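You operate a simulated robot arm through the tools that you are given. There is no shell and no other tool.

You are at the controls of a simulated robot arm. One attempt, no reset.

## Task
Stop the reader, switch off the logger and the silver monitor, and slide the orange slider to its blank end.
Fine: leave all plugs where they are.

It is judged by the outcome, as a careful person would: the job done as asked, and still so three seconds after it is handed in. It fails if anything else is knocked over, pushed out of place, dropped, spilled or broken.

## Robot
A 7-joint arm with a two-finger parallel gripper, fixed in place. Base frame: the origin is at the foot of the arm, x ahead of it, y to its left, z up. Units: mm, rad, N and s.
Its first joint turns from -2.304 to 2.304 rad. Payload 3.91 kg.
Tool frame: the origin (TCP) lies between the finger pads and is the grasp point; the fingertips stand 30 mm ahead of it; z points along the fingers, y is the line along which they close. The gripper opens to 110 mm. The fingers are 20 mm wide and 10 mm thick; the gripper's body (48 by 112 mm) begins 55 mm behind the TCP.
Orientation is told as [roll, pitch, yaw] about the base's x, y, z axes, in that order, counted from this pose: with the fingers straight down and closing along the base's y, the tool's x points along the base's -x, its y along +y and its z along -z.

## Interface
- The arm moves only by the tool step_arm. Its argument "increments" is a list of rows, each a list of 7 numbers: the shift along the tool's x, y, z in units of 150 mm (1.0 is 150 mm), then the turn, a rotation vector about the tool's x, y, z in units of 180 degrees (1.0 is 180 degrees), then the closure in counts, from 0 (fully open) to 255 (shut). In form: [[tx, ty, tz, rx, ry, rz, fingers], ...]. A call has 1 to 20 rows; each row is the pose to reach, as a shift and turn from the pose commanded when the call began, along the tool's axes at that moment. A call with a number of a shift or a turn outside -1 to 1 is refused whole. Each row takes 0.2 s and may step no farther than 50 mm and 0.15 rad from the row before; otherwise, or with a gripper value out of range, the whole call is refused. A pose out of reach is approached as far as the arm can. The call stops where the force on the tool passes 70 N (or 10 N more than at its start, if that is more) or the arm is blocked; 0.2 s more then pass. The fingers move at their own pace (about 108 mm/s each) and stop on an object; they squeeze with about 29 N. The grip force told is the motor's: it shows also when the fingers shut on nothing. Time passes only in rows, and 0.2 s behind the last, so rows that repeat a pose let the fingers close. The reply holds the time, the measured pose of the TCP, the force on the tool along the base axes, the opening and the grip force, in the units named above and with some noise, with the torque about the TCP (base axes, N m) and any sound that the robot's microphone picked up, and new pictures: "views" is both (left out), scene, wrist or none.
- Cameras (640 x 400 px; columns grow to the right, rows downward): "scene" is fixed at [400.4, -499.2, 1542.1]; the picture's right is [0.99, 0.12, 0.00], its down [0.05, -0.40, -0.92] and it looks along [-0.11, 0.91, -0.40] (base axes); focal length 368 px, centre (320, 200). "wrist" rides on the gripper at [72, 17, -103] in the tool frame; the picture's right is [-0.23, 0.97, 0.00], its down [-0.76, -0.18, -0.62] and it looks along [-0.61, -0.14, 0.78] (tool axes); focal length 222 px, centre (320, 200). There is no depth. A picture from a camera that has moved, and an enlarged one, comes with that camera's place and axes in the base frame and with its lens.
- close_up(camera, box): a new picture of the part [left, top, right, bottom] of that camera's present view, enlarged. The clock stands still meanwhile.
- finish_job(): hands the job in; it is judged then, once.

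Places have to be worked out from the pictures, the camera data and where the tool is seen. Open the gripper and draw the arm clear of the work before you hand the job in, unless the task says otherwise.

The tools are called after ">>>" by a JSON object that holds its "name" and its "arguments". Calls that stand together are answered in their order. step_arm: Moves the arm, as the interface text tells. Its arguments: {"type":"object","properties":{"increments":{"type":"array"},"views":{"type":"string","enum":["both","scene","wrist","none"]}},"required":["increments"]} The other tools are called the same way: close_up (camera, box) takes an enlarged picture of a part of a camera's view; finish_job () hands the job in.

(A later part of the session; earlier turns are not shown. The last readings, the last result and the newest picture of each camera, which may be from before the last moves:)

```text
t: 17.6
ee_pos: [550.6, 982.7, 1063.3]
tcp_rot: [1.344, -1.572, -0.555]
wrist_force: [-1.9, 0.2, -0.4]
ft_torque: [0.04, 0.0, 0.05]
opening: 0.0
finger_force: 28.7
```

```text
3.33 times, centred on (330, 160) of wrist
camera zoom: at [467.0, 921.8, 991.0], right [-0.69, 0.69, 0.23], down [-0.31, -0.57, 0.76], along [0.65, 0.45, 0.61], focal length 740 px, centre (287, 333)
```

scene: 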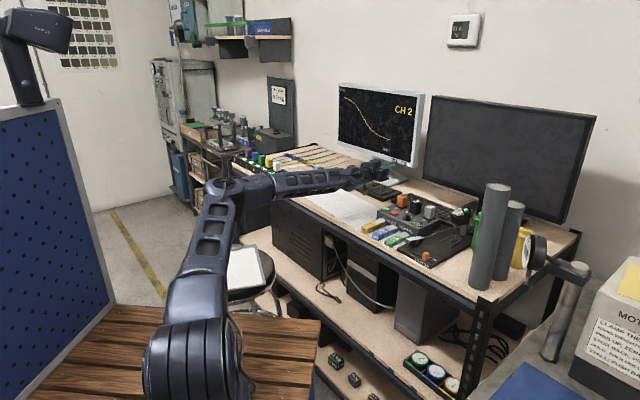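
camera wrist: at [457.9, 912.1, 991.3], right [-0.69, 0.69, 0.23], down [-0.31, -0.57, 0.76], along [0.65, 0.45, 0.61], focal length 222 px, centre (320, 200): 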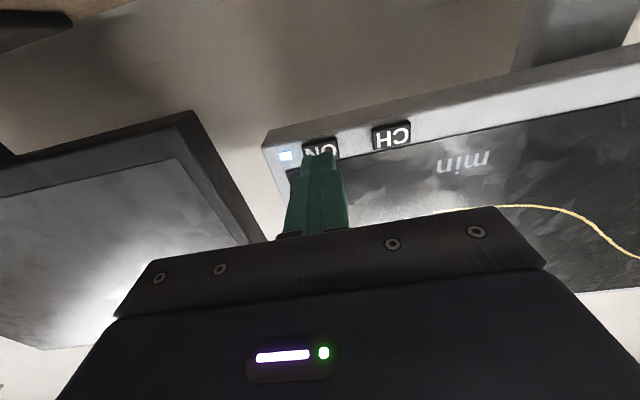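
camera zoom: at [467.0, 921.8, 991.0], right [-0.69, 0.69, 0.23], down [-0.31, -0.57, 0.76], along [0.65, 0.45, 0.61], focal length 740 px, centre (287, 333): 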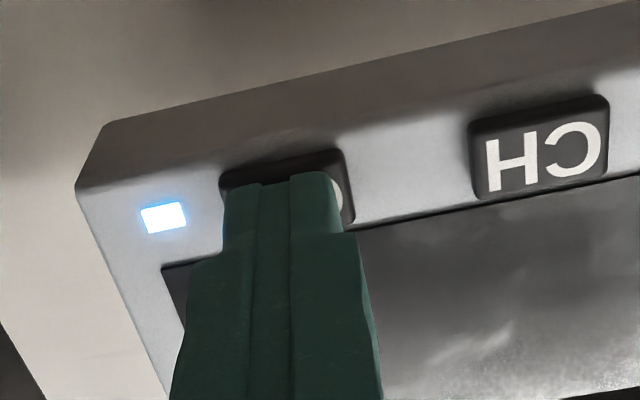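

The tips are basically at the button face (v≈1114), so I'll push on in small steps while watching force and sound.

>>> {"name": "step_arm", "arguments": {"increments": [[0, 0, 0.01, 0, 0, 0, 255], [0, 0, 0.02, 0, 0, 0, 255], [0, 0, 0.027, 0, 0, 0, 255]], "views": "none"}}

>>> {"name": "close_up", "arguments": {"camera": "scene", "box": [360, 130, 430, 190]}}

```text
t: 18.4
ee_pos: [553.7, 985.3, 1062.7]
tcp_rot: [-0.673, -1.568, 1.457]
wrist_force: [-9.1, -11.3, -5.4]
ft_torque: [-0.14, 0.11, -0.05]
opening: 0.0
finger_force: 29.9
heard: click
```

```text
6.67 times, centred on (395, 160) of scene
camera zoom: at [400.4, -499.2, 1542.1], right [0.99, 0.12, 0.0], down [0.05, -0.4, -0.92], along [-0.11, 0.91, -0.4], focal length 2450 px, centre (-180, 467)
```

zoom: 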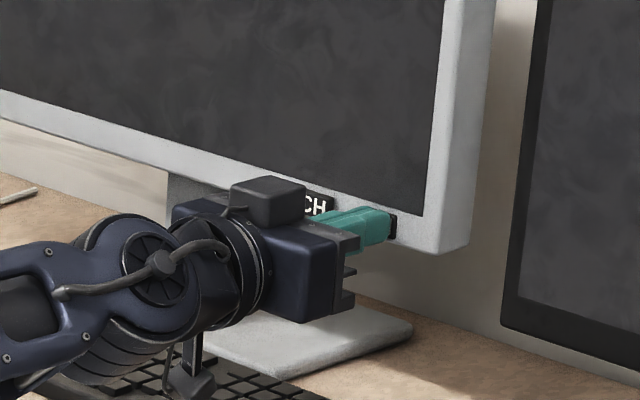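

A click was heard, and the silver monitor's screen and LED are now dark. I'll back straight away and then rise.

>>> {"name": "step_arm", "arguments": {"increments": [[0, 0, -0.05, 0, 0, 0, 255], [0, 0, -0.3, 0, 0, 0, 255], [0, 0, -0.6, 0, 0, 0, 255], [0, 0, -0.85, 0, 0, 0, 255], [0, 0, -1, 0, 0, 0, 255], [0, 0, -1, 0, 0, 0, 255]], "views": "none"}}

>>> {"name": "step_arm", "arguments": {"increments": [[-0.25, 0, -0.1, 0, 0, 0, 255], [-0.5, 0, -0.2, 0, 0, 0, 255], [-0.75, 0, -0.3, 0, 0, 0, 255], [-1, 0, -0.4, 0, 0, 0, 255], [-1, 0, -0.4, 0, 0, 0, 255]], "views": "both"}}

>>> {"name": "close_up", "arguments": {"camera": "scene", "box": [320, 70, 440, 200]}}

```text
t: 19.8
ee_pos: [449.0, 876.5, 1063.0]
tcp_rot: [-1.631, -1.571, 2.416]
wrist_force: [0.3, -0.1, 1.6]
ft_torque: [0.01, -0.02, 0.0]
opening: 0.0
finger_force: 29.0
```

```text
t: 21.0
ee_pos: [405.1, 835.0, 1212.6]
tcp_rot: [-1.193, -1.571, 1.98]
wrist_force: [-0.7, -0.4, 0.2]
ft_torque: [0.0, -0.01, 0.01]
opening: 0.0
finger_force: 29.0
camera wrist: at [321.5, 775.5, 1141.1], right [-0.69, 0.69, 0.23], down [-0.31, -0.57, 0.76], along [0.65, 0.45, 0.61], focal length 222 px, centre (320, 200)
```

scene: 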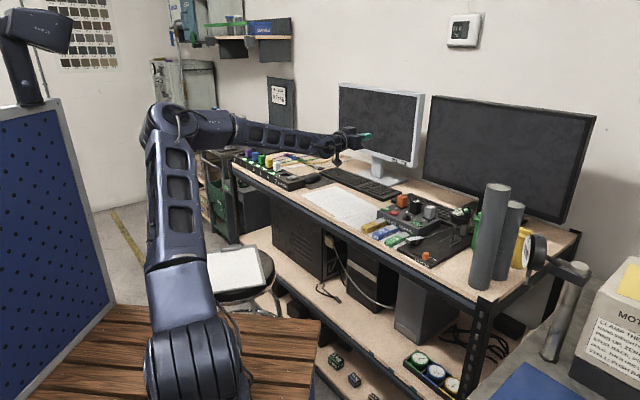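
wrist: 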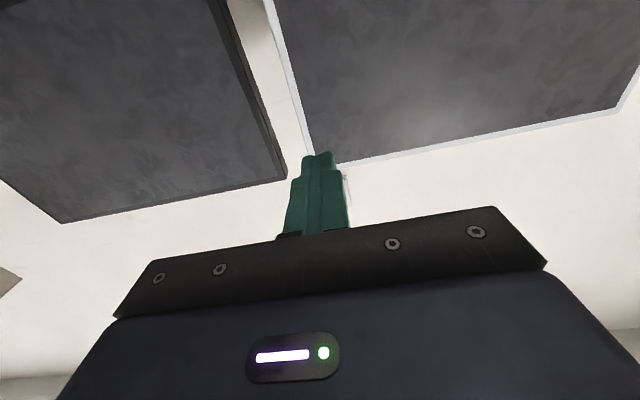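

```text
3.08 times, centred on (380, 135) of scene
camera zoom: at [400.4, -499.2, 1542.1], right [0.99, 0.12, 0.0], down [0.05, -0.4, -0.92], along [-0.11, 0.91, -0.4], focal length 1131 px, centre (135, 400)
```

zoom: 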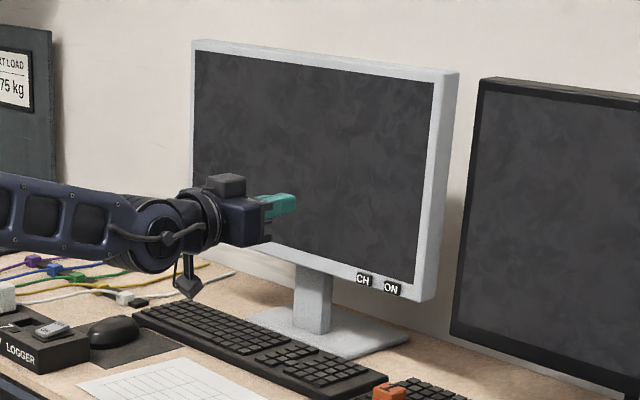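

The monitor is off and still in place. Now the logger: I'll pitch the tool back to a 30° outward tilt, to reach the far rocker, while moving left.

>>> {"name": "step_arm", "arguments": {"increments": [[0, 0.125, -0.05, 0, 0.0417, 0, 255], [0, 0.25, -0.1, 0, 0.0833, 0, 255], [0, 0.375, -0.15, 0, 0.125, 0, 255], [0, 0.5, -0.2, 0, 0.1667, 0, 255], [0, 0.625, -0.25, 0, 0.2083, 0, 255], [0, 0.75, -0.3, 0, 0.25, 0, 255], [0, 0.875, -0.35, 0, 0.2917, 0, 255], [0, 1, -0.4, 0, 0.3333, 0, 255], [0, 1, -0.4, 0, 0.3333, 0, 255]], "views": "both"}}

```text
t: 23.0
ee_pos: [257.5, 902.1, 1214.4]
tcp_rot: [0.0, -0.523, 0.785]
wrist_force: [-0.3, 0.2, -0.8]
ft_torque: [-0.02, -0.04, -0.03]
opening: 0.1
finger_force: 28.7
camera wrist: at [165.7, 832.8, 1268.4], right [-0.55, 0.83, 0.11], down [0.37, 0.12, 0.92], along [0.75, 0.55, -0.37], focal length 222 px, centre (320, 200)
```

scene: 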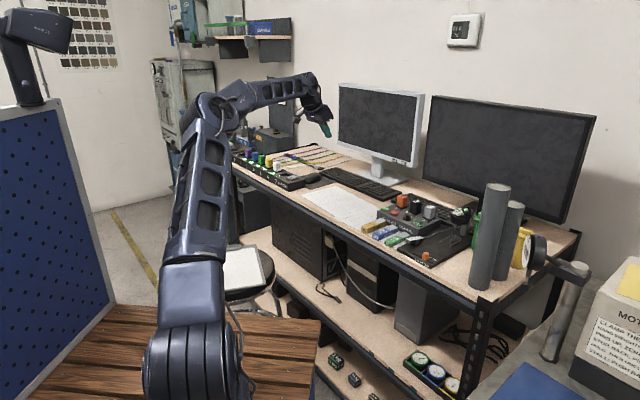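
wrist: 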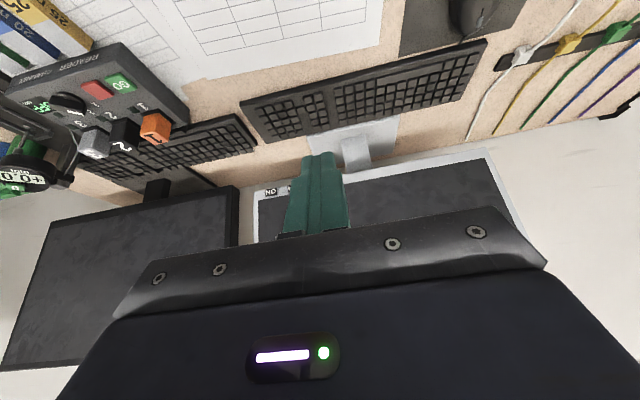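

I'll continue left toward the logger, pulling back slightly and staying at a safe height so it comes into the wrist view.

>>> {"name": "step_arm", "arguments": {"increments": [[0.1, 0.25, 0.03, 0, 0, 0, 255], [0.2, 0.5, 0.06, 0, 0, 0, 255], [0.3, 0.75, 0.09, 0, 0, 0, 255], [0.4, 1, 0.12, 0, 0, 0, 255], [0.4, 1, 0.12, 0, 0, 0, 255]], "views": "none"}}

>>> {"name": "step_arm", "arguments": {"increments": [[0.1, 0.13, 0.03, 0, 0, 0, 255], [0.2, 0.26, 0.06, 0, 0, 0, 255], [0.3, 0.39, 0.09, 0, 0, 0, 255], [0.3, 0.39, 0.09, 0, 0, 0, 255]], "views": "both"}}

```text
t: 24.2
ee_pos: [118.7, 974.7, 1168.4]
tcp_rot: [-0.001, -0.523, 0.784]
wrist_force: [0.5, -0.2, 1.0]
ft_torque: [0.01, 0.0, -0.03]
opening: 0.2
finger_force: 29.1
```

```text
t: 25.2
ee_pos: [55.7, 991.6, 1132.2]
tcp_rot: [0.002, -0.523, 0.784]
wrist_force: [-1.0, 0.2, 1.1]
ft_torque: [0.01, -0.02, 0.03]
opening: 0.0
finger_force: 28.6
out of reach, approached as far as the arm can: row 3, 4
camera wrist: at [-35.9, 923.0, 1185.7], right [-0.55, 0.83, 0.11], down [0.37, 0.12, 0.92], along [0.75, 0.55, -0.37], focal length 222 px, centre (320, 200)
```

scene: 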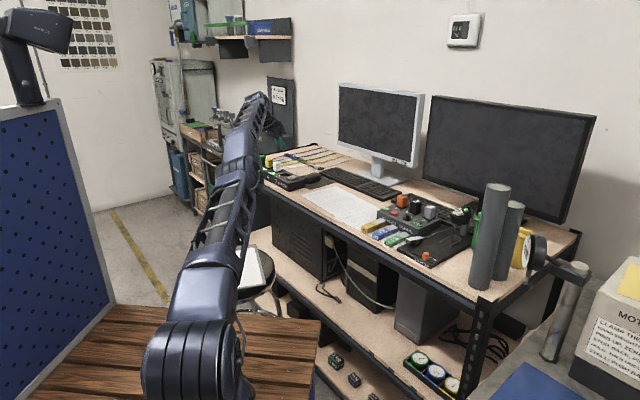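
wrist: 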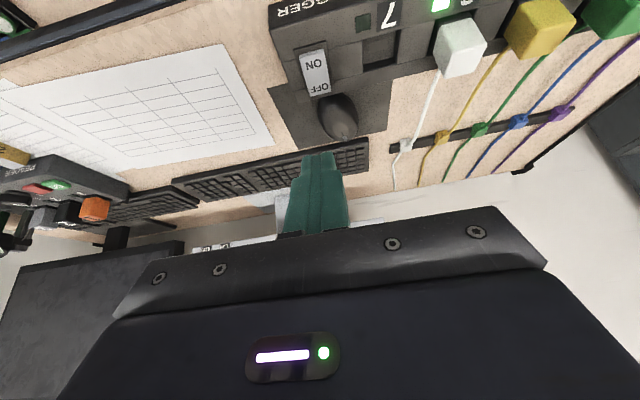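

The arm is near its reach limit in this posture, but the rocker is in view. I'll zoom in to refine its location.

>>> {"name": "close_up", "arguments": {"camera": "wrist", "box": [260, 20, 400, 130]}}

```text
3.64 times, centred on (330, 75) of wrist
camera zoom: at [-35.9, 923.0, 1185.7], right [-0.55, 0.83, 0.11], down [0.37, 0.12, 0.92], along [0.75, 0.55, -0.37], focal length 808 px, centre (284, 654)
```

zoom: 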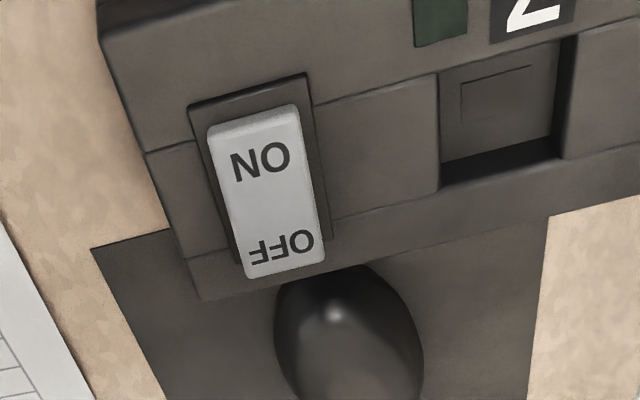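

The OFF end of the rocker is at ≈(106,1045,976), and all views agree. The approach is almost straight along the tool axis, so I'll advance to about 60 mm short of contact.

>>> {"name": "step_arm", "arguments": {"increments": [[0.004, 0.002, 0.15, 0, 0, 0, 255], [0.008, 0.004, 0.3, 0, 0, 0, 255], [0.012, 0.006, 0.45, 0, 0, 0, 255], [0.014, 0.007, 0.553, 0, 0, 0, 255], [0.014, 0.007, 0.553, 0, 0, 0, 255]], "views": "both"}}

>>> {"name": "close_up", "arguments": {"camera": "wrist", "box": [240, 50, 400, 190]}}

>>> {"name": "close_up", "arguments": {"camera": "scene", "box": [225, 110, 345, 205]}}

```text
t: 26.4
ee_pos: [84.9, 1012.5, 1057.2]
tcp_rot: [0.001, -0.524, 0.786]
wrist_force: [-0.2, 0.3, 0.1]
ft_torque: [-0.01, 0.01, 0.02]
opening: 0.1
finger_force: 29.0
out of reach, approached as far as the arm can: row 2, 3, 4, 5
camera wrist: at [-6.8, 943.7, 1110.9], right [-0.55, 0.83, 0.11], down [0.37, 0.12, 0.92], along [0.75, 0.55, -0.37], focal length 222 px, centre (320, 200)
```

scene: 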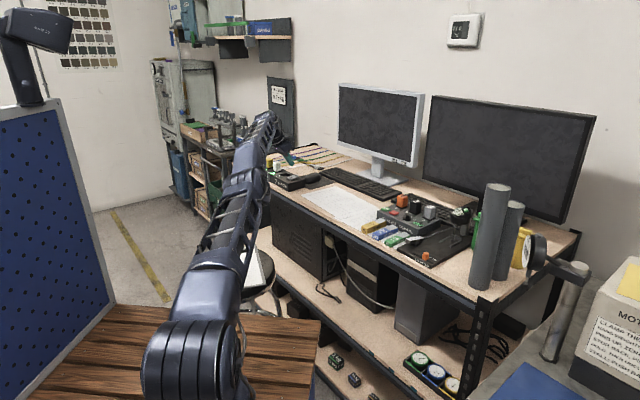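
wrist: 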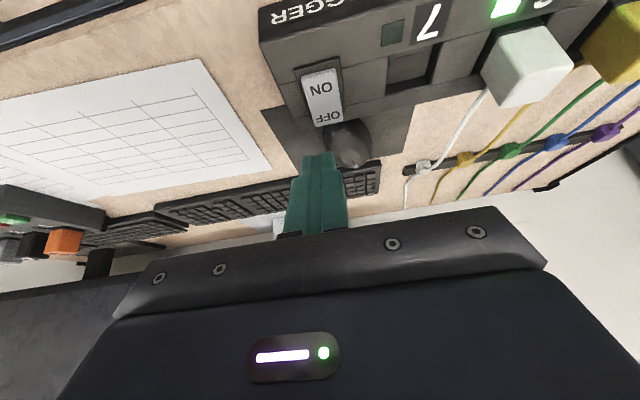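

```text
2.86 times, centred on (320, 120) of wrist
camera zoom: at [-6.8, 943.7, 1110.9], right [-0.55, 0.83, 0.11], down [0.37, 0.12, 0.92], along [0.75, 0.55, -0.37], focal length 635 px, centre (320, 429)
```

zoom: 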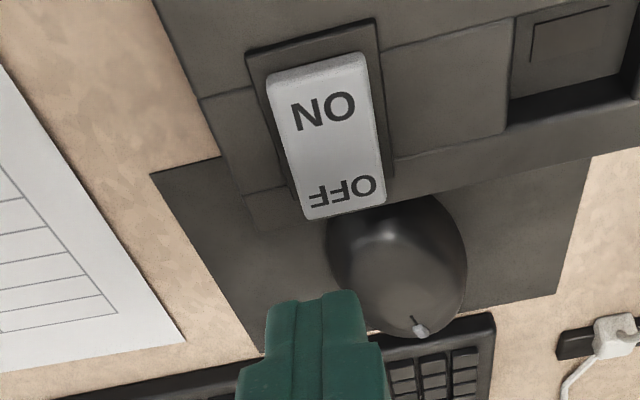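

```text
4.21 times, centred on (285, 158) of scene
camera zoom: at [400.4, -499.2, 1542.1], right [0.99, 0.12, 0.0], down [0.05, -0.4, -0.92], along [-0.11, 0.91, -0.4], focal length 1547 px, centre (467, 379)
```

zoom: 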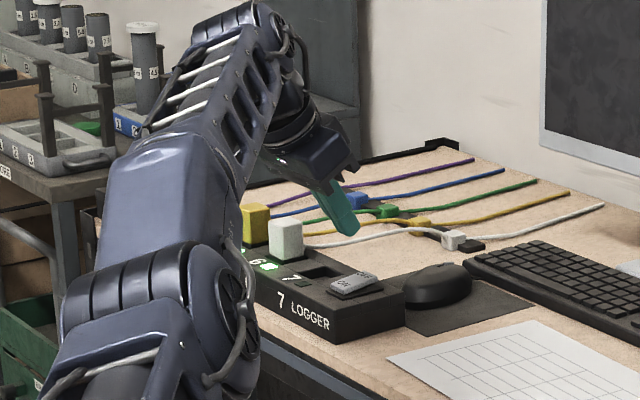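

The reach limit bites with this tool direction. Tilting the tool further and turning it toward the arm's radial direction should bring the wrist back inward, so I'll do the tilt first while backing off slightly.

>>> {"name": "step_arm", "arguments": {"increments": [[0, 0, -0.07, 0, -0.0417, 0, 255], [0, 0, -0.13, 0, -0.0833, 0, 255], [0, 0, -0.13, 0, -0.0833, 0, 255]], "views": "none"}}

>>> {"name": "step_arm", "arguments": {"increments": [[0, 0, 0, -0.0262, 0, -0.0262, 255], [0, 0, 0, -0.0524, 0, -0.0524, 255], [0, 0, 0, -0.0786, 0, -0.0786, 255], [0, 0, 0, -0.0786, 0, -0.0786, 255]], "views": "both"}}

>>> {"name": "close_up", "arguments": {"camera": "wrist", "box": [240, 40, 400, 180]}}

>>> {"name": "close_up", "arguments": {"camera": "scene", "box": [225, 110, 345, 205]}}

```text
t: 27.2
ee_pos: [72.6, 1034.4, 1081.4]
tcp_rot: [-0.002, -0.787, 0.787]
wrist_force: [-0.3, -0.9, -0.3]
ft_torque: [-0.02, -0.01, -0.01]
opening: 0.1
finger_force: 29.1
out of reach, approached as far as the arm can: row 1, 2, 3
```

```text
t: 28.2
ee_pos: [68.6, 1068.8, 1086.9]
tcp_rot: [0.0, -0.786, 1.137]
wrist_force: [-1.0, -1.1, -0.3]
ft_torque: [0.02, -0.02, 0.0]
opening: 0.0
finger_force: 29.1
out of reach, approached as far as the arm can: row 1, 2, 3, 4
camera wrist: at [1.6, 963.4, 1109.4], right [-0.82, 0.56, 0.16], down [0.2, 0.01, 0.98], along [0.54, 0.83, -0.12], focal length 222 px, centre (320, 200)
```

scene: 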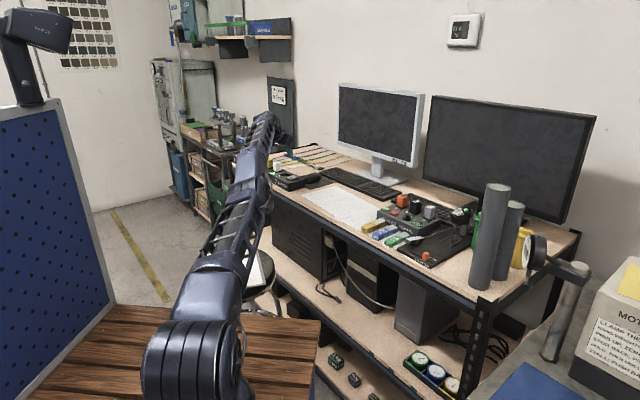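
wrist: 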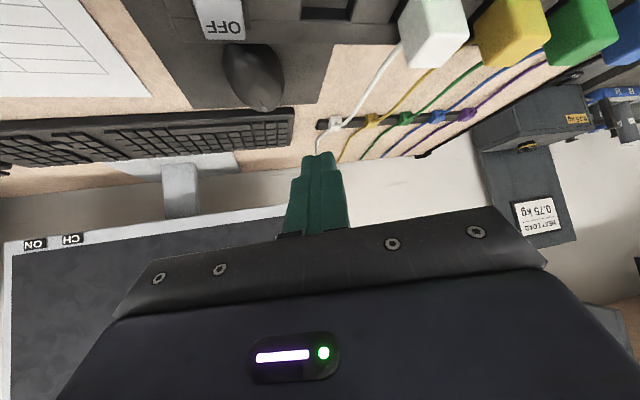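

```text
2.86 times, centred on (320, 110) of wrist
camera zoom: at [1.6, 963.4, 1109.4], right [-0.82, 0.56, 0.16], down [0.2, 0.01, 0.98], along [0.54, 0.83, -0.12], focal length 635 px, centre (320, 457)
```

zoom: 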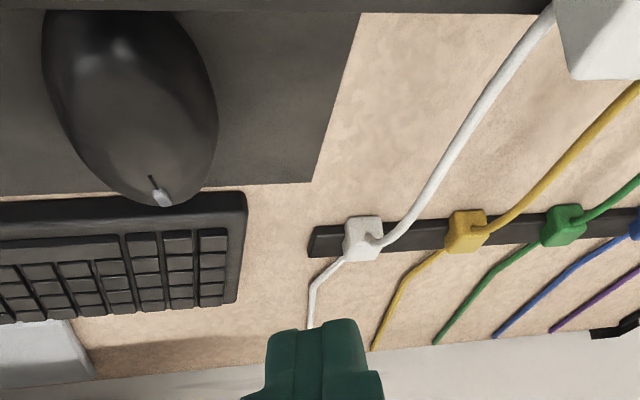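

```text
4.21 times, centred on (285, 158) of scene
camera zoom: at [400.4, -499.2, 1542.1], right [0.99, 0.12, 0.0], down [0.05, -0.4, -0.92], along [-0.11, 0.91, -0.4], focal length 1547 px, centre (467, 379)
```

zoom: 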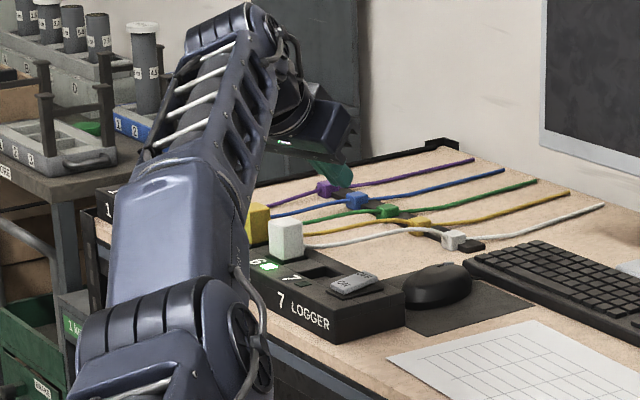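

The orientation was reached but the TCP ended up farther out than commanded. That means the arm is stretched almost straight, so I'll pull inward to un-stretch it.

>>> {"name": "step_arm", "arguments": {"increments": [[0.1, 0, -0.1, 0, 0, 0, 255], [0.2, 0, -0.2, 0, 0, 0, 255], [0.3, 0, -0.3, 0, 0, 0, 255], [0.4, 0, -0.4, 0, 0, 0, 255], [0.4, 0, -0.4, 0, 0, 0, 255]], "views": "scene"}}

```text
t: 29.4
ee_pos: [21.5, 1058.3, 1099.1]
tcp_rot: [-0.002, -0.783, 1.138]
wrist_force: [-0.1, -0.3, -0.3]
ft_torque: [0.02, 0.03, -0.01]
opening: 0.0
finger_force: 29.2
out of reach, approached as far as the arm can: row 1, 2, 3, 4, 5
```

scene: 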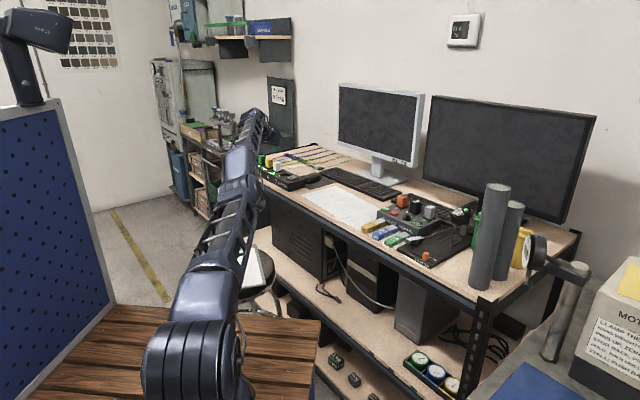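

It is still stuck in the straight-arm singularity. A downward move should bend the elbow the natural way, and there is about 75 mm of clearance above the plugs, so I'll command a small one.

>>> {"name": "step_arm", "arguments": {"increments": [[0.05, 0, 0.05, 0, 0, 0, 255], [0.1, 0, 0.1, 0, 0, 0, 255], [0.15, 0, 0.15, 0, 0, 0, 255]], "views": "scene"}}

```text
t: 30.2
ee_pos: [21.2, 1064.1, 1069.8]
tcp_rot: [0.0, -0.786, 1.135]
wrist_force: [-0.5, -0.5, 0.1]
ft_torque: [0.01, 0.0, 0.0]
opening: 0.0
finger_force: 29.4
out of reach, approached as far as the arm can: row 2, 3
```

scene: 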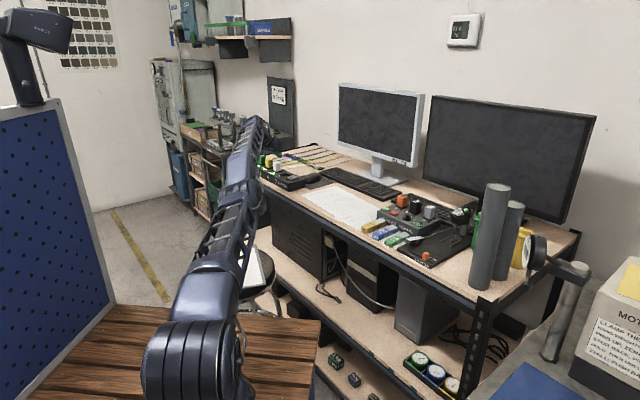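

The readings fit a fully straight arm with the shoulder at about z≈1000. I'll command a larger inward pull with some hold rows, so the elbow has time to bend out of the singularity; that direction is free space.

>>> {"name": "step_arm", "arguments": {"increments": [[0.13, -0.05, -0.09, 0, 0, 0, 255], [0.24, -0.1, -0.2, 0, 0, 0, 255], [0.35, -0.15, -0.31, 0, 0, 0, 255], [0.46, -0.2, -0.42, 0, 0, 0, 255], [0.57, -0.25, -0.53, 0, 0, 0, 255], [0.57, -0.25, -0.53, 0, 0, 0, 255], [0.57, -0.25, -0.53, 0, 0, 0, 255], [0.57, -0.25, -0.53, 0, 0, 0, 255]], "views": "scene"}}

```text
t: 32.0
ee_pos: [6.3, 940.6, 1066.7]
tcp_rot: [0.0, -0.786, 1.136]
wrist_force: [-0.3, -0.5, -0.9]
ft_torque: [0.03, -0.02, 0.03]
opening: 0.0
finger_force: 29.3
```

scene: 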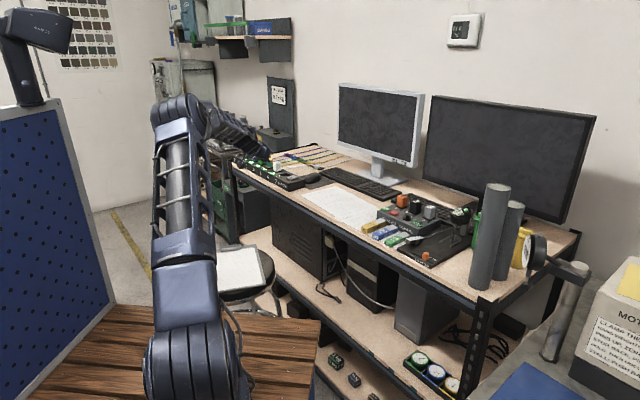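

The arm is free again and tracking properly. I'll move to just above and in front of the rocker, to TCP ≈(92,1015,1050).

>>> {"name": "step_arm", "arguments": {"increments": [[-0.11, -0.08, 0.15, 0, 0, 0, 255], [-0.22, -0.16, 0.3, 0, 0, 0, 255], [-0.33, -0.24, 0.45, 0, 0, 0, 255], [-0.411, -0.311, 0.569, 0, 0, 0, 255], [-0.411, -0.311, 0.569, 0, 0, 0, 255]], "views": "both"}}

>>> {"name": "close_up", "arguments": {"camera": "scene", "box": [225, 110, 345, 205]}}

>>> {"name": "close_up", "arguments": {"camera": "wrist", "box": [220, 0, 400, 170]}}

```text
t: 33.2
ee_pos: [92.1, 1018.6, 1050.1]
tcp_rot: [0.001, -0.784, 1.136]
wrist_force: [-0.1, 1.3, -0.3]
ft_torque: [0.01, 0.04, 0.01]
opening: 0.0
finger_force: 28.7
camera wrist: at [25.5, 912.6, 1071.5], right [-0.82, 0.56, 0.16], down [0.2, 0.01, 0.98], along [0.54, 0.83, -0.12], focal length 222 px, centre (320, 200)
```

scene: 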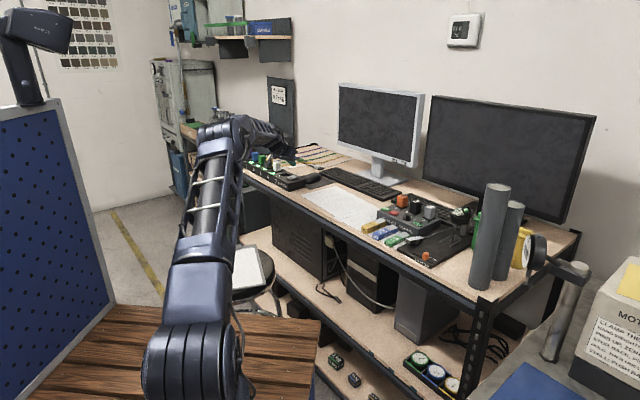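
wrist: 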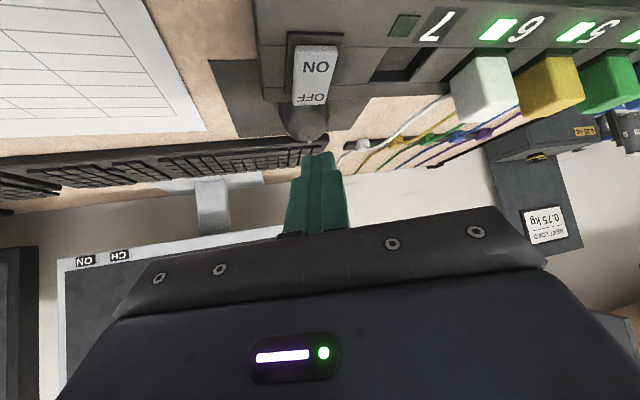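

```text
4.21 times, centred on (285, 158) of scene
camera zoom: at [400.4, -499.2, 1542.1], right [0.99, 0.12, 0.0], down [0.05, -0.4, -0.92], along [-0.11, 0.91, -0.4], focal length 1547 px, centre (467, 379)
```

zoom: 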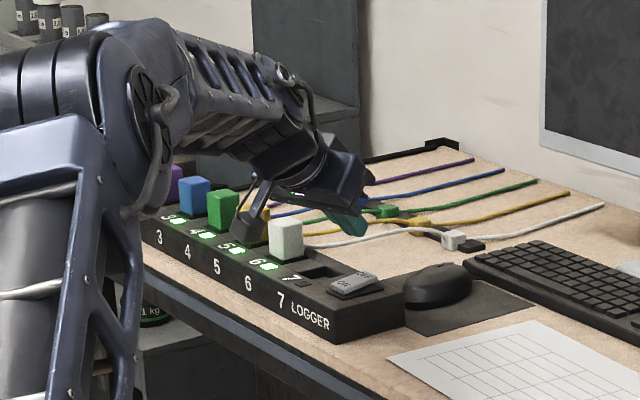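

```text
2.35 times, centred on (310, 85) of wrist
camera zoom: at [25.5, 912.6, 1071.5], right [-0.82, 0.56, 0.16], down [0.2, 0.01, 0.98], along [0.54, 0.83, -0.12], focal length 523 px, centre (344, 471)
```

zoom: 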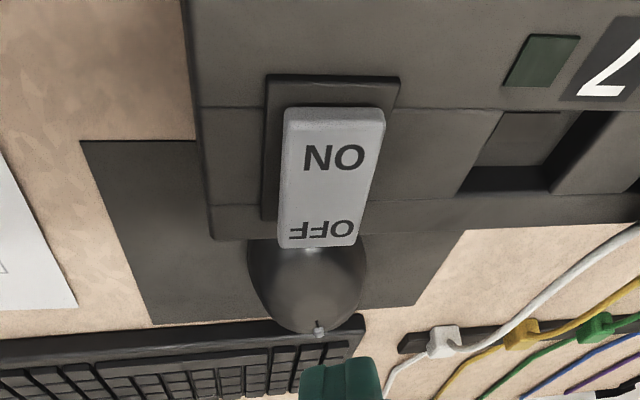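

The rocker's OFF end is reconfirmed at ≈(106,1045,976). I'll move the fingertip edge to about 20 mm above it.

>>> {"name": "step_arm", "arguments": {"increments": [[0.018, -0.006, 0.1, 0, 0, 0, 255], [0.037, -0.013, 0.199, 0, 0, 0, 255], [0.037, -0.013, 0.199, 0, 0, 0, 255]], "views": "both"}}

>>> {"name": "close_up", "arguments": {"camera": "scene", "box": [260, 140, 330, 200]}}

>>> {"name": "close_up", "arguments": {"camera": "wrist", "box": [240, 20, 400, 170]}}

```text
t: 34.0
ee_pos: [102.6, 1031.7, 1023.4]
tcp_rot: [-0.001, -0.786, 1.137]
wrist_force: [-0.9, -0.2, 0.1]
ft_torque: [0.02, -0.01, 0.03]
opening: 0.0
finger_force: 28.8
camera wrist: at [35.0, 927.0, 1046.0], right [-0.82, 0.56, 0.16], down [0.2, 0.01, 0.98], along [0.54, 0.83, -0.12], focal length 222 px, centre (320, 200)
```

scene: 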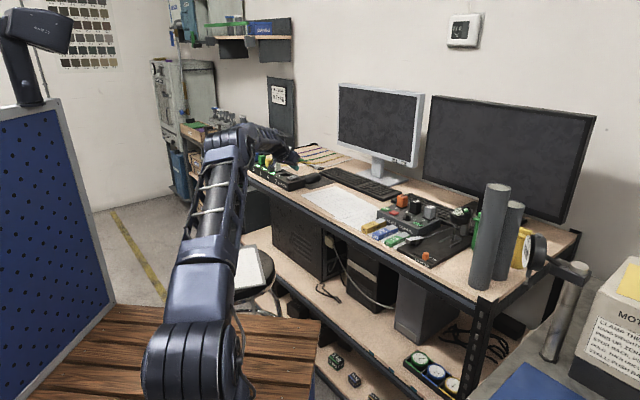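
wrist: 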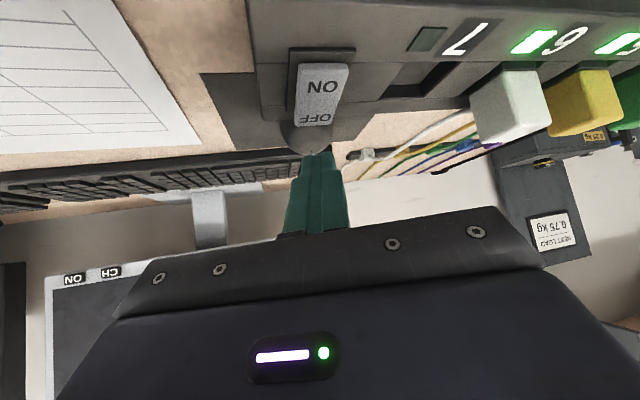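

```text
6.67 times, centred on (295, 170) of scene
camera zoom: at [400.4, -499.2, 1542.1], right [0.99, 0.12, 0.0], down [0.05, -0.4, -0.92], along [-0.11, 0.91, -0.4], focal length 2450 px, centre (487, 400)
```

zoom: 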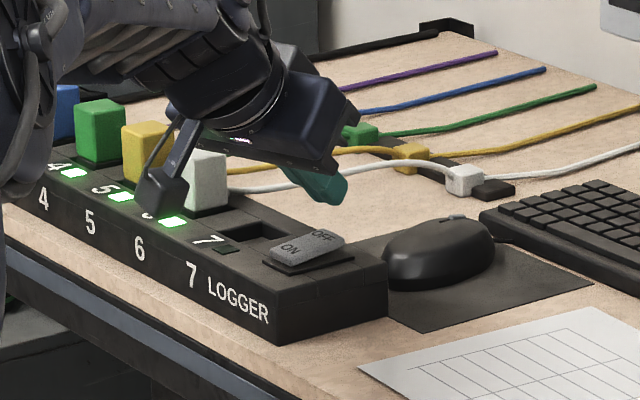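

```text
2.67 times, centred on (320, 95) of wrist
camera zoom: at [35.0, 927.0, 1046.0], right [-0.82, 0.56, 0.16], down [0.2, 0.01, 0.98], along [0.54, 0.83, -0.12], focal length 592 px, centre (320, 480)
```

zoom: 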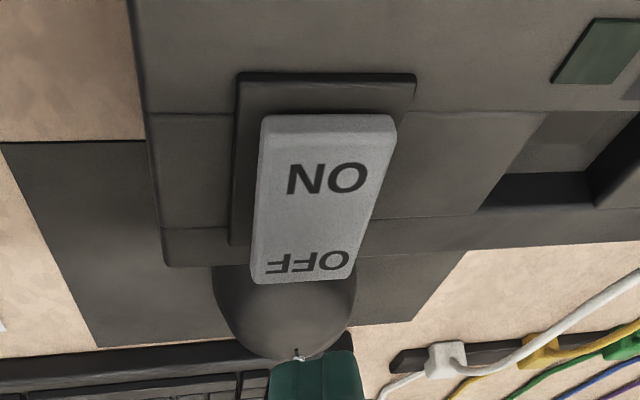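

The fingertip is right above the OFF end. I'll descend vertically in small steps.

>>> {"name": "step_arm", "arguments": {"increments": [[0.03, 0, 0.03, 0, 0, 0, 255], [0.0566, 0, 0.0566, 0, 0, 0, 255], [0.071, 0, 0.071, 0, 0, 0, 255], [0.08, 0, 0.08, 0, 0, 0, 255]], "views": "none"}}

>>> {"name": "close_up", "arguments": {"camera": "scene", "box": [260, 140, 330, 200]}}

>>> {"name": "close_up", "arguments": {"camera": "wrist", "box": [240, 50, 400, 200]}}

```text
t: 35.0
ee_pos: [100.5, 1033.0, 1005.0]
tcp_rot: [0.001, -0.785, 1.134]
wrist_force: [0.1, -0.4, 0.1]
ft_torque: [-0.04, 0.0, -0.03]
opening: 0.0
finger_force: 29.0
```

```text
6.67 times, centred on (295, 170) of scene
camera zoom: at [400.4, -499.2, 1542.1], right [0.99, 0.12, 0.0], down [0.05, -0.4, -0.92], along [-0.11, 0.91, -0.4], focal length 2450 px, centre (487, 400)
```

zoom: 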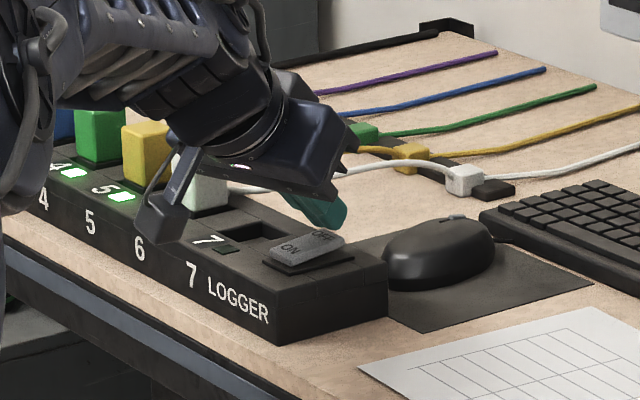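

```text
2.67 times, centred on (320, 125) of wrist
camera zoom: at [34.2, 927.4, 1028.4], right [-0.82, 0.56, 0.16], down [0.2, 0.01, 0.98], along [0.54, 0.83, -0.12], focal length 592 px, centre (320, 400)
```

zoom: 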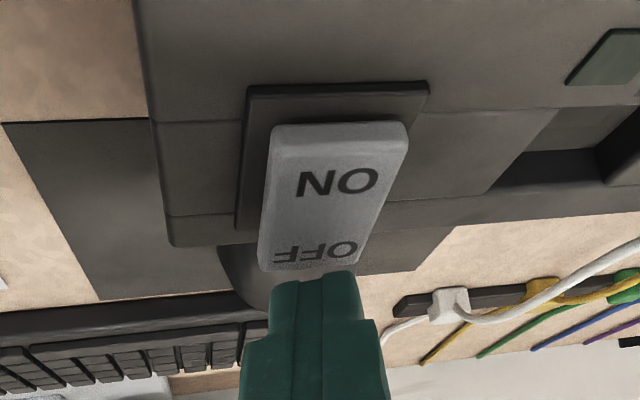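

No contact yet at z≈1005. The finger edge sits about 9 mm inside the OFF end, so I'll continue straight down in 2 mm steps.

>>> {"name": "step_arm", "arguments": {"increments": [[0.0094, 0, 0.0094, 0, 0, 0, 255], [0.0188, 0, 0.0188, 0, 0, 0, 255], [0.0282, 0, 0.0282, 0, 0, 0, 255]], "views": "none"}}

>>> {"name": "close_up", "arguments": {"camera": "scene", "box": [260, 140, 330, 200]}}

>>> {"name": "close_up", "arguments": {"camera": "wrist", "box": [240, 50, 400, 200]}}

```text
t: 35.8
ee_pos: [100.5, 1032.6, 999.8]
tcp_rot: [-0.001, -0.786, 1.137]
wrist_force: [0.6, -0.5, 2.9]
ft_torque: [0.02, 0.01, -0.04]
opening: 0.0
finger_force: 29.1
```

```text
6.67 times, centred on (295, 170) of scene
camera zoom: at [400.4, -499.2, 1542.1], right [0.99, 0.12, 0.0], down [0.05, -0.4, -0.92], along [-0.11, 0.91, -0.4], focal length 2450 px, centre (487, 400)
```

zoom: 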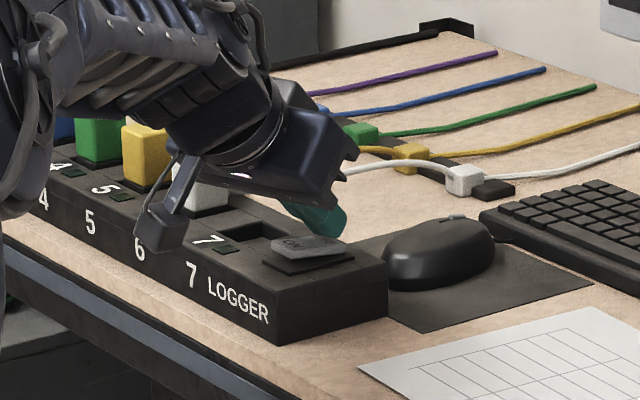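

```text
2.67 times, centred on (320, 125) of wrist
camera zoom: at [33.8, 927.3, 1022.6], right [-0.82, 0.56, 0.16], down [0.2, 0.01, 0.98], along [0.54, 0.83, -0.12], focal length 592 px, centre (320, 400)
```

zoom: 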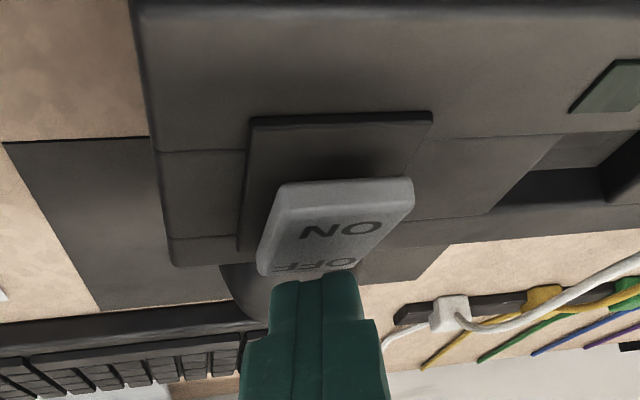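

The rocker is tipping and the logger's LEDs have gone dark. I'll push a bit further so it seats fully on OFF.

>>> {"name": "step_arm", "arguments": {"increments": [[0.0094, 0, 0.0094, 0, 0, 0, 255], [0.0188, 0, 0.0188, 0, 0, 0, 255], [0.0235, 0, 0.0235, 0, 0, 0, 255]], "views": "none"}}

>>> {"name": "close_up", "arguments": {"camera": "scene", "box": [260, 140, 330, 200]}}

>>> {"name": "close_up", "arguments": {"camera": "wrist", "box": [240, 50, 400, 200]}}

```text
t: 36.6
ee_pos: [99.2, 1032.0, 1000.4]
tcp_rot: [0.003, -0.791, 1.135]
wrist_force: [3.4, -1.2, 30.0]
ft_torque: [0.38, -0.24, -0.38]
opening: 0.0
finger_force: 29.1
```

```text
6.67 times, centred on (295, 170) of scene
camera zoom: at [400.4, -499.2, 1542.1], right [0.99, 0.12, 0.0], down [0.05, -0.4, -0.92], along [-0.11, 0.91, -0.4], focal length 2450 px, centre (487, 400)
```

zoom: 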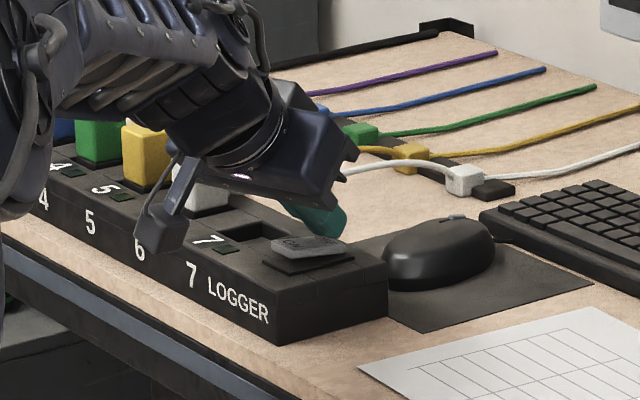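

```text
2.67 times, centred on (320, 125) of wrist
camera zoom: at [33.8, 927.2, 1021.8], right [-0.82, 0.56, 0.16], down [0.2, 0.01, 0.98], along [0.54, 0.83, -0.12], focal length 592 px, centre (320, 400)
```

zoom: 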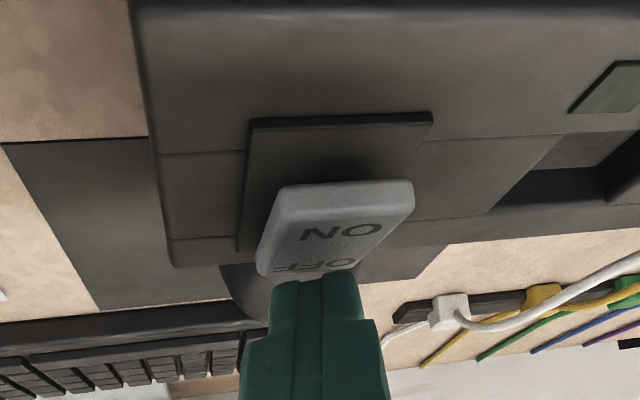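

The force rose to 30 N with no further motion, so the rocker is fully seated on OFF. I'll retract straight up and check.

>>> {"name": "step_arm", "arguments": {"increments": [[-0.05, 0, -0.05, 0, 0, 0, 255], [-0.15, 0, -0.15, 0, 0, 0, 255], [-0.25, 0, -0.25, 0, 0, 0, 255], [-0.35, 0, -0.35, 0, 0, 0, 255], [-0.35, 0, -0.35, 0, 0, 0, 255]], "views": "both"}}

>>> {"name": "close_up", "arguments": {"camera": "scene", "box": [225, 120, 345, 205]}}

>>> {"name": "close_up", "arguments": {"camera": "wrist", "box": [240, 0, 400, 130]}}

```text
t: 37.8
ee_pos: [99.8, 1030.5, 1068.1]
tcp_rot: [0.0, -0.786, 1.136]
wrist_force: [1.2, -0.2, -0.3]
ft_torque: [0.0, 0.02, 0.02]
opening: 0.3
finger_force: 29.0
camera wrist: at [33.2, 925.0, 1090.8], right [-0.82, 0.56, 0.16], down [0.2, 0.01, 0.98], along [0.54, 0.83, -0.12], focal length 222 px, centre (320, 200)
```

scene: 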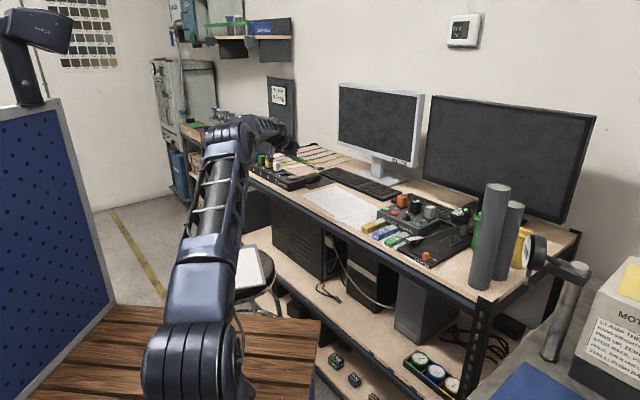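
wrist: 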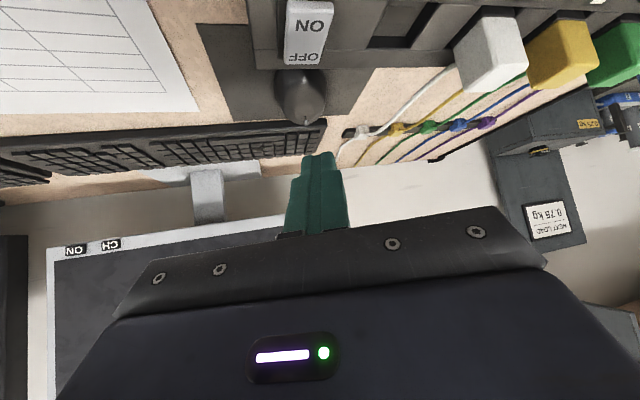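

```text
4.71 times, centred on (285, 162) of scene
camera zoom: at [400.4, -499.2, 1542.1], right [0.99, 0.12, 0.0], down [0.05, -0.4, -0.92], along [-0.11, 0.91, -0.4], focal length 1729 px, centre (485, 376)
```

zoom: 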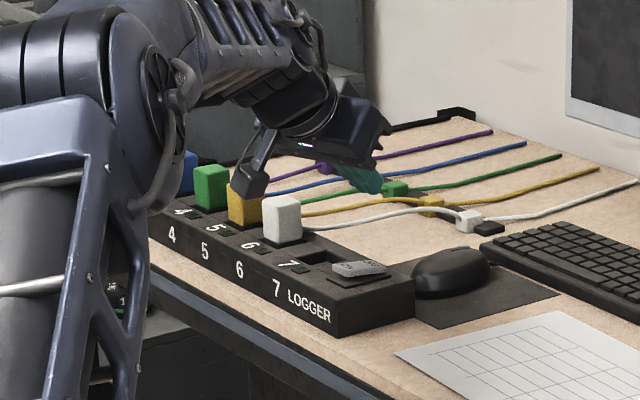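

```text
3.08 times, centred on (320, 65) of wrist
camera zoom: at [33.2, 925.0, 1090.8], right [-0.82, 0.56, 0.16], down [0.2, 0.01, 0.98], along [0.54, 0.83, -0.12], focal length 684 px, centre (320, 615)
```

zoom: 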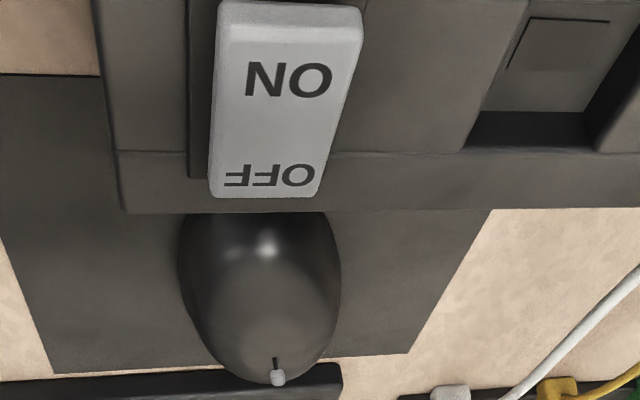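

The logger is off, with the rocker resting on OFF and all its LEDs dark. Now I'll withdraw inward and up on the way to the slider.

>>> {"name": "step_arm", "arguments": {"increments": [[0.09, 0, -0.23, 0, 0, 0, 255], [0.18, 0, -0.46, 0, 0, 0, 255], [0.27, 0, -0.69, 0, 0, 0, 255], [0.37, 0, -0.94, 0, 0, 0, 255], [0.37, 0, -0.94, 0, 0, 0, 255]], "views": "none"}}

>>> {"name": "step_arm", "arguments": {"increments": [[0, -0.15, -0.05, 0, 0.0417, 0, 255], [0, -0.3, -0.1, 0, 0.0833, 0, 255], [0, -0.45, -0.15, 0, 0.125, 0, 255], [0, -0.6, -0.2, 0, 0.1667, 0, 255], [0, -0.75, -0.25, 0, 0.2083, 0, 255], [0, -0.9, -0.3, 0, 0.25, 0, 255], [0, -0.9, -0.3, 0, 0.25, 0, 255]], "views": "both"}}

```text
t: 39.0
ee_pos: [42.3, 905.4, 1129.0]
tcp_rot: [0.0, -0.786, 1.134]
wrist_force: [0.3, 0.0, 0.5]
ft_torque: [0.02, -0.01, 0.03]
opening: 0.1
finger_force: 29.0
```

```text
t: 40.6
ee_pos: [151.8, 820.7, 1162.2]
tcp_rot: [0.0, 0.003, 1.136]
wrist_force: [-0.5, -0.1, -0.3]
ft_torque: [-0.03, 0.04, 0.0]
opening: 0.1
finger_force: 29.3
camera wrist: at [106.2, 762.8, 1266.3], right [-0.79, 0.62, 0.0], down [0.48, 0.62, 0.62], along [0.38, 0.49, -0.78], focal length 222 px, centre (320, 200)
```

scene: 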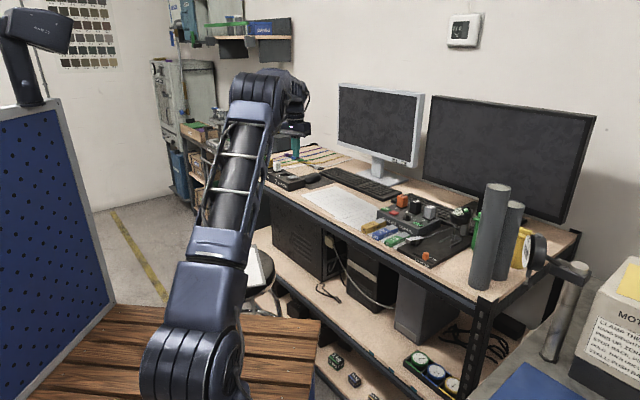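
wrist: 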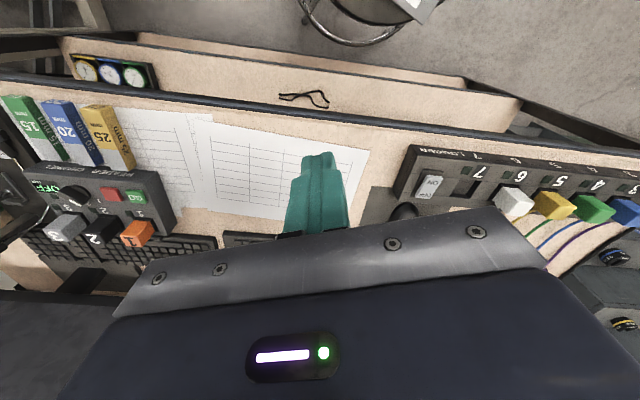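

The tool is pointing down again. I'll head right toward the slider at a safe height, turning back to the desk-aligned yaw on the way.

>>> {"name": "step_arm", "arguments": {"increments": [[0.05, -0.25, 0, 0, 0, 0.037, 255], [0.1, -0.5, 0, 0, 0, 0.074, 255], [0.15, -0.75, 0, 0, 0, 0.111, 255], [0.2, -1, 0, 0, 0, 0.111, 255]], "views": "none"}}

>>> {"name": "step_arm", "arguments": {"increments": [[-0.05, -0.3, 0, 0, 0, 0, 255], [-0.1, -0.6, 0, 0, 0, 0, 255], [-0.15, -0.9, 0, 0, 0, 0, 255], [-0.2, -1, 0, 0, 0, 0, 255]], "views": "none"}}

>>> {"name": "step_arm", "arguments": {"increments": [[0, -0.3, 0, 0, 0, 0, 255], [0, -0.6, 0, 0, 0, 0, 255], [0, -0.85, 0, 0, 0, 0, 255], [0, -0.95, 0, 0, 0, 0, 255], [0, -0.95, 0, 0, 0, 0, 255]], "views": "both"}}

```text
t: 41.6
ee_pos: [274.5, 730.7, 1162.6]
tcp_rot: [0.002, -0.001, 0.787]
wrist_force: [-0.9, 1.0, -1.4]
ft_torque: [-0.04, -0.03, 0.01]
opening: 0.0
finger_force: 28.8
```

```text
t: 42.6
ee_pos: [401.4, 645.0, 1164.0]
tcp_rot: [0.001, 0.0, 0.787]
wrist_force: [-0.4, 0.1, 0.2]
ft_torque: [0.01, -0.03, 0.01]
opening: 0.3
finger_force: 28.8
```

```text
t: 43.8
ee_pos: [502.0, 544.5, 1163.7]
tcp_rot: [-0.001, 0.001, 0.788]
wrist_force: [0.8, -0.3, 0.3]
ft_torque: [0.01, -0.04, 0.01]
opening: 0.1
finger_force: 29.0
camera wrist: at [441.6, 506.0, 1267.1], right [-0.53, 0.85, 0.0], down [0.66, 0.41, 0.62], along [0.53, 0.33, -0.78], focal length 222 px, centre (320, 200)
```

scene: 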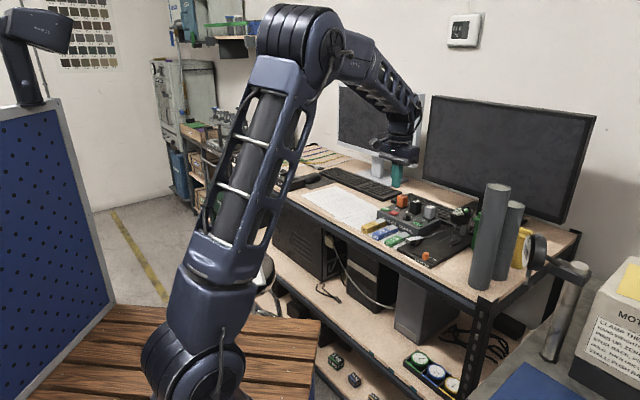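
wrist: 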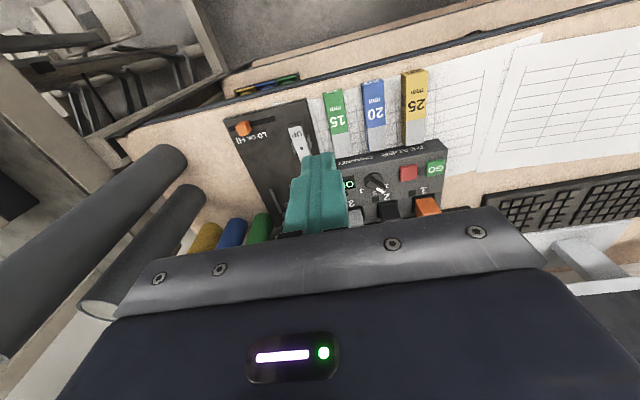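

Now the slider and the two tall grey cylinders are in view. I'll zoom in to refine the slot and slider geometry.

>>> {"name": "close_up", "arguments": {"camera": "wrist", "box": [210, 90, 330, 180]}}

>>> {"name": "close_up", "arguments": {"camera": "wrist", "box": [0, 120, 260, 300]}}

```text
4.44 times, centred on (270, 135) of wrist
camera zoom: at [441.6, 506.0, 1267.1], right [-0.53, 0.85, 0.0], down [0.66, 0.41, 0.62], along [0.53, 0.33, -0.78], focal length 987 px, centre (542, 489)
```

zoom: 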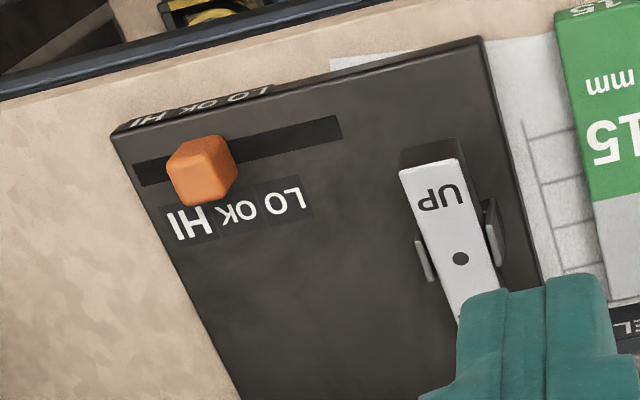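

```text
2.22 times, centred on (130, 210) of wrist
camera zoom: at [441.6, 506.0, 1267.1], right [-0.53, 0.85, 0.0], down [0.66, 0.41, 0.62], along [0.53, 0.33, -0.78], focal length 494 px, centre (742, 178)
```

zoom: 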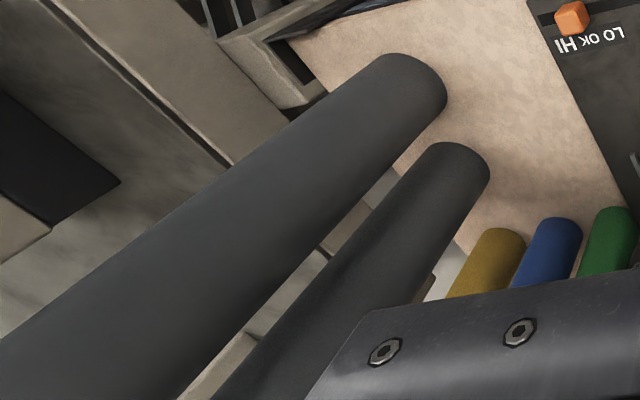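

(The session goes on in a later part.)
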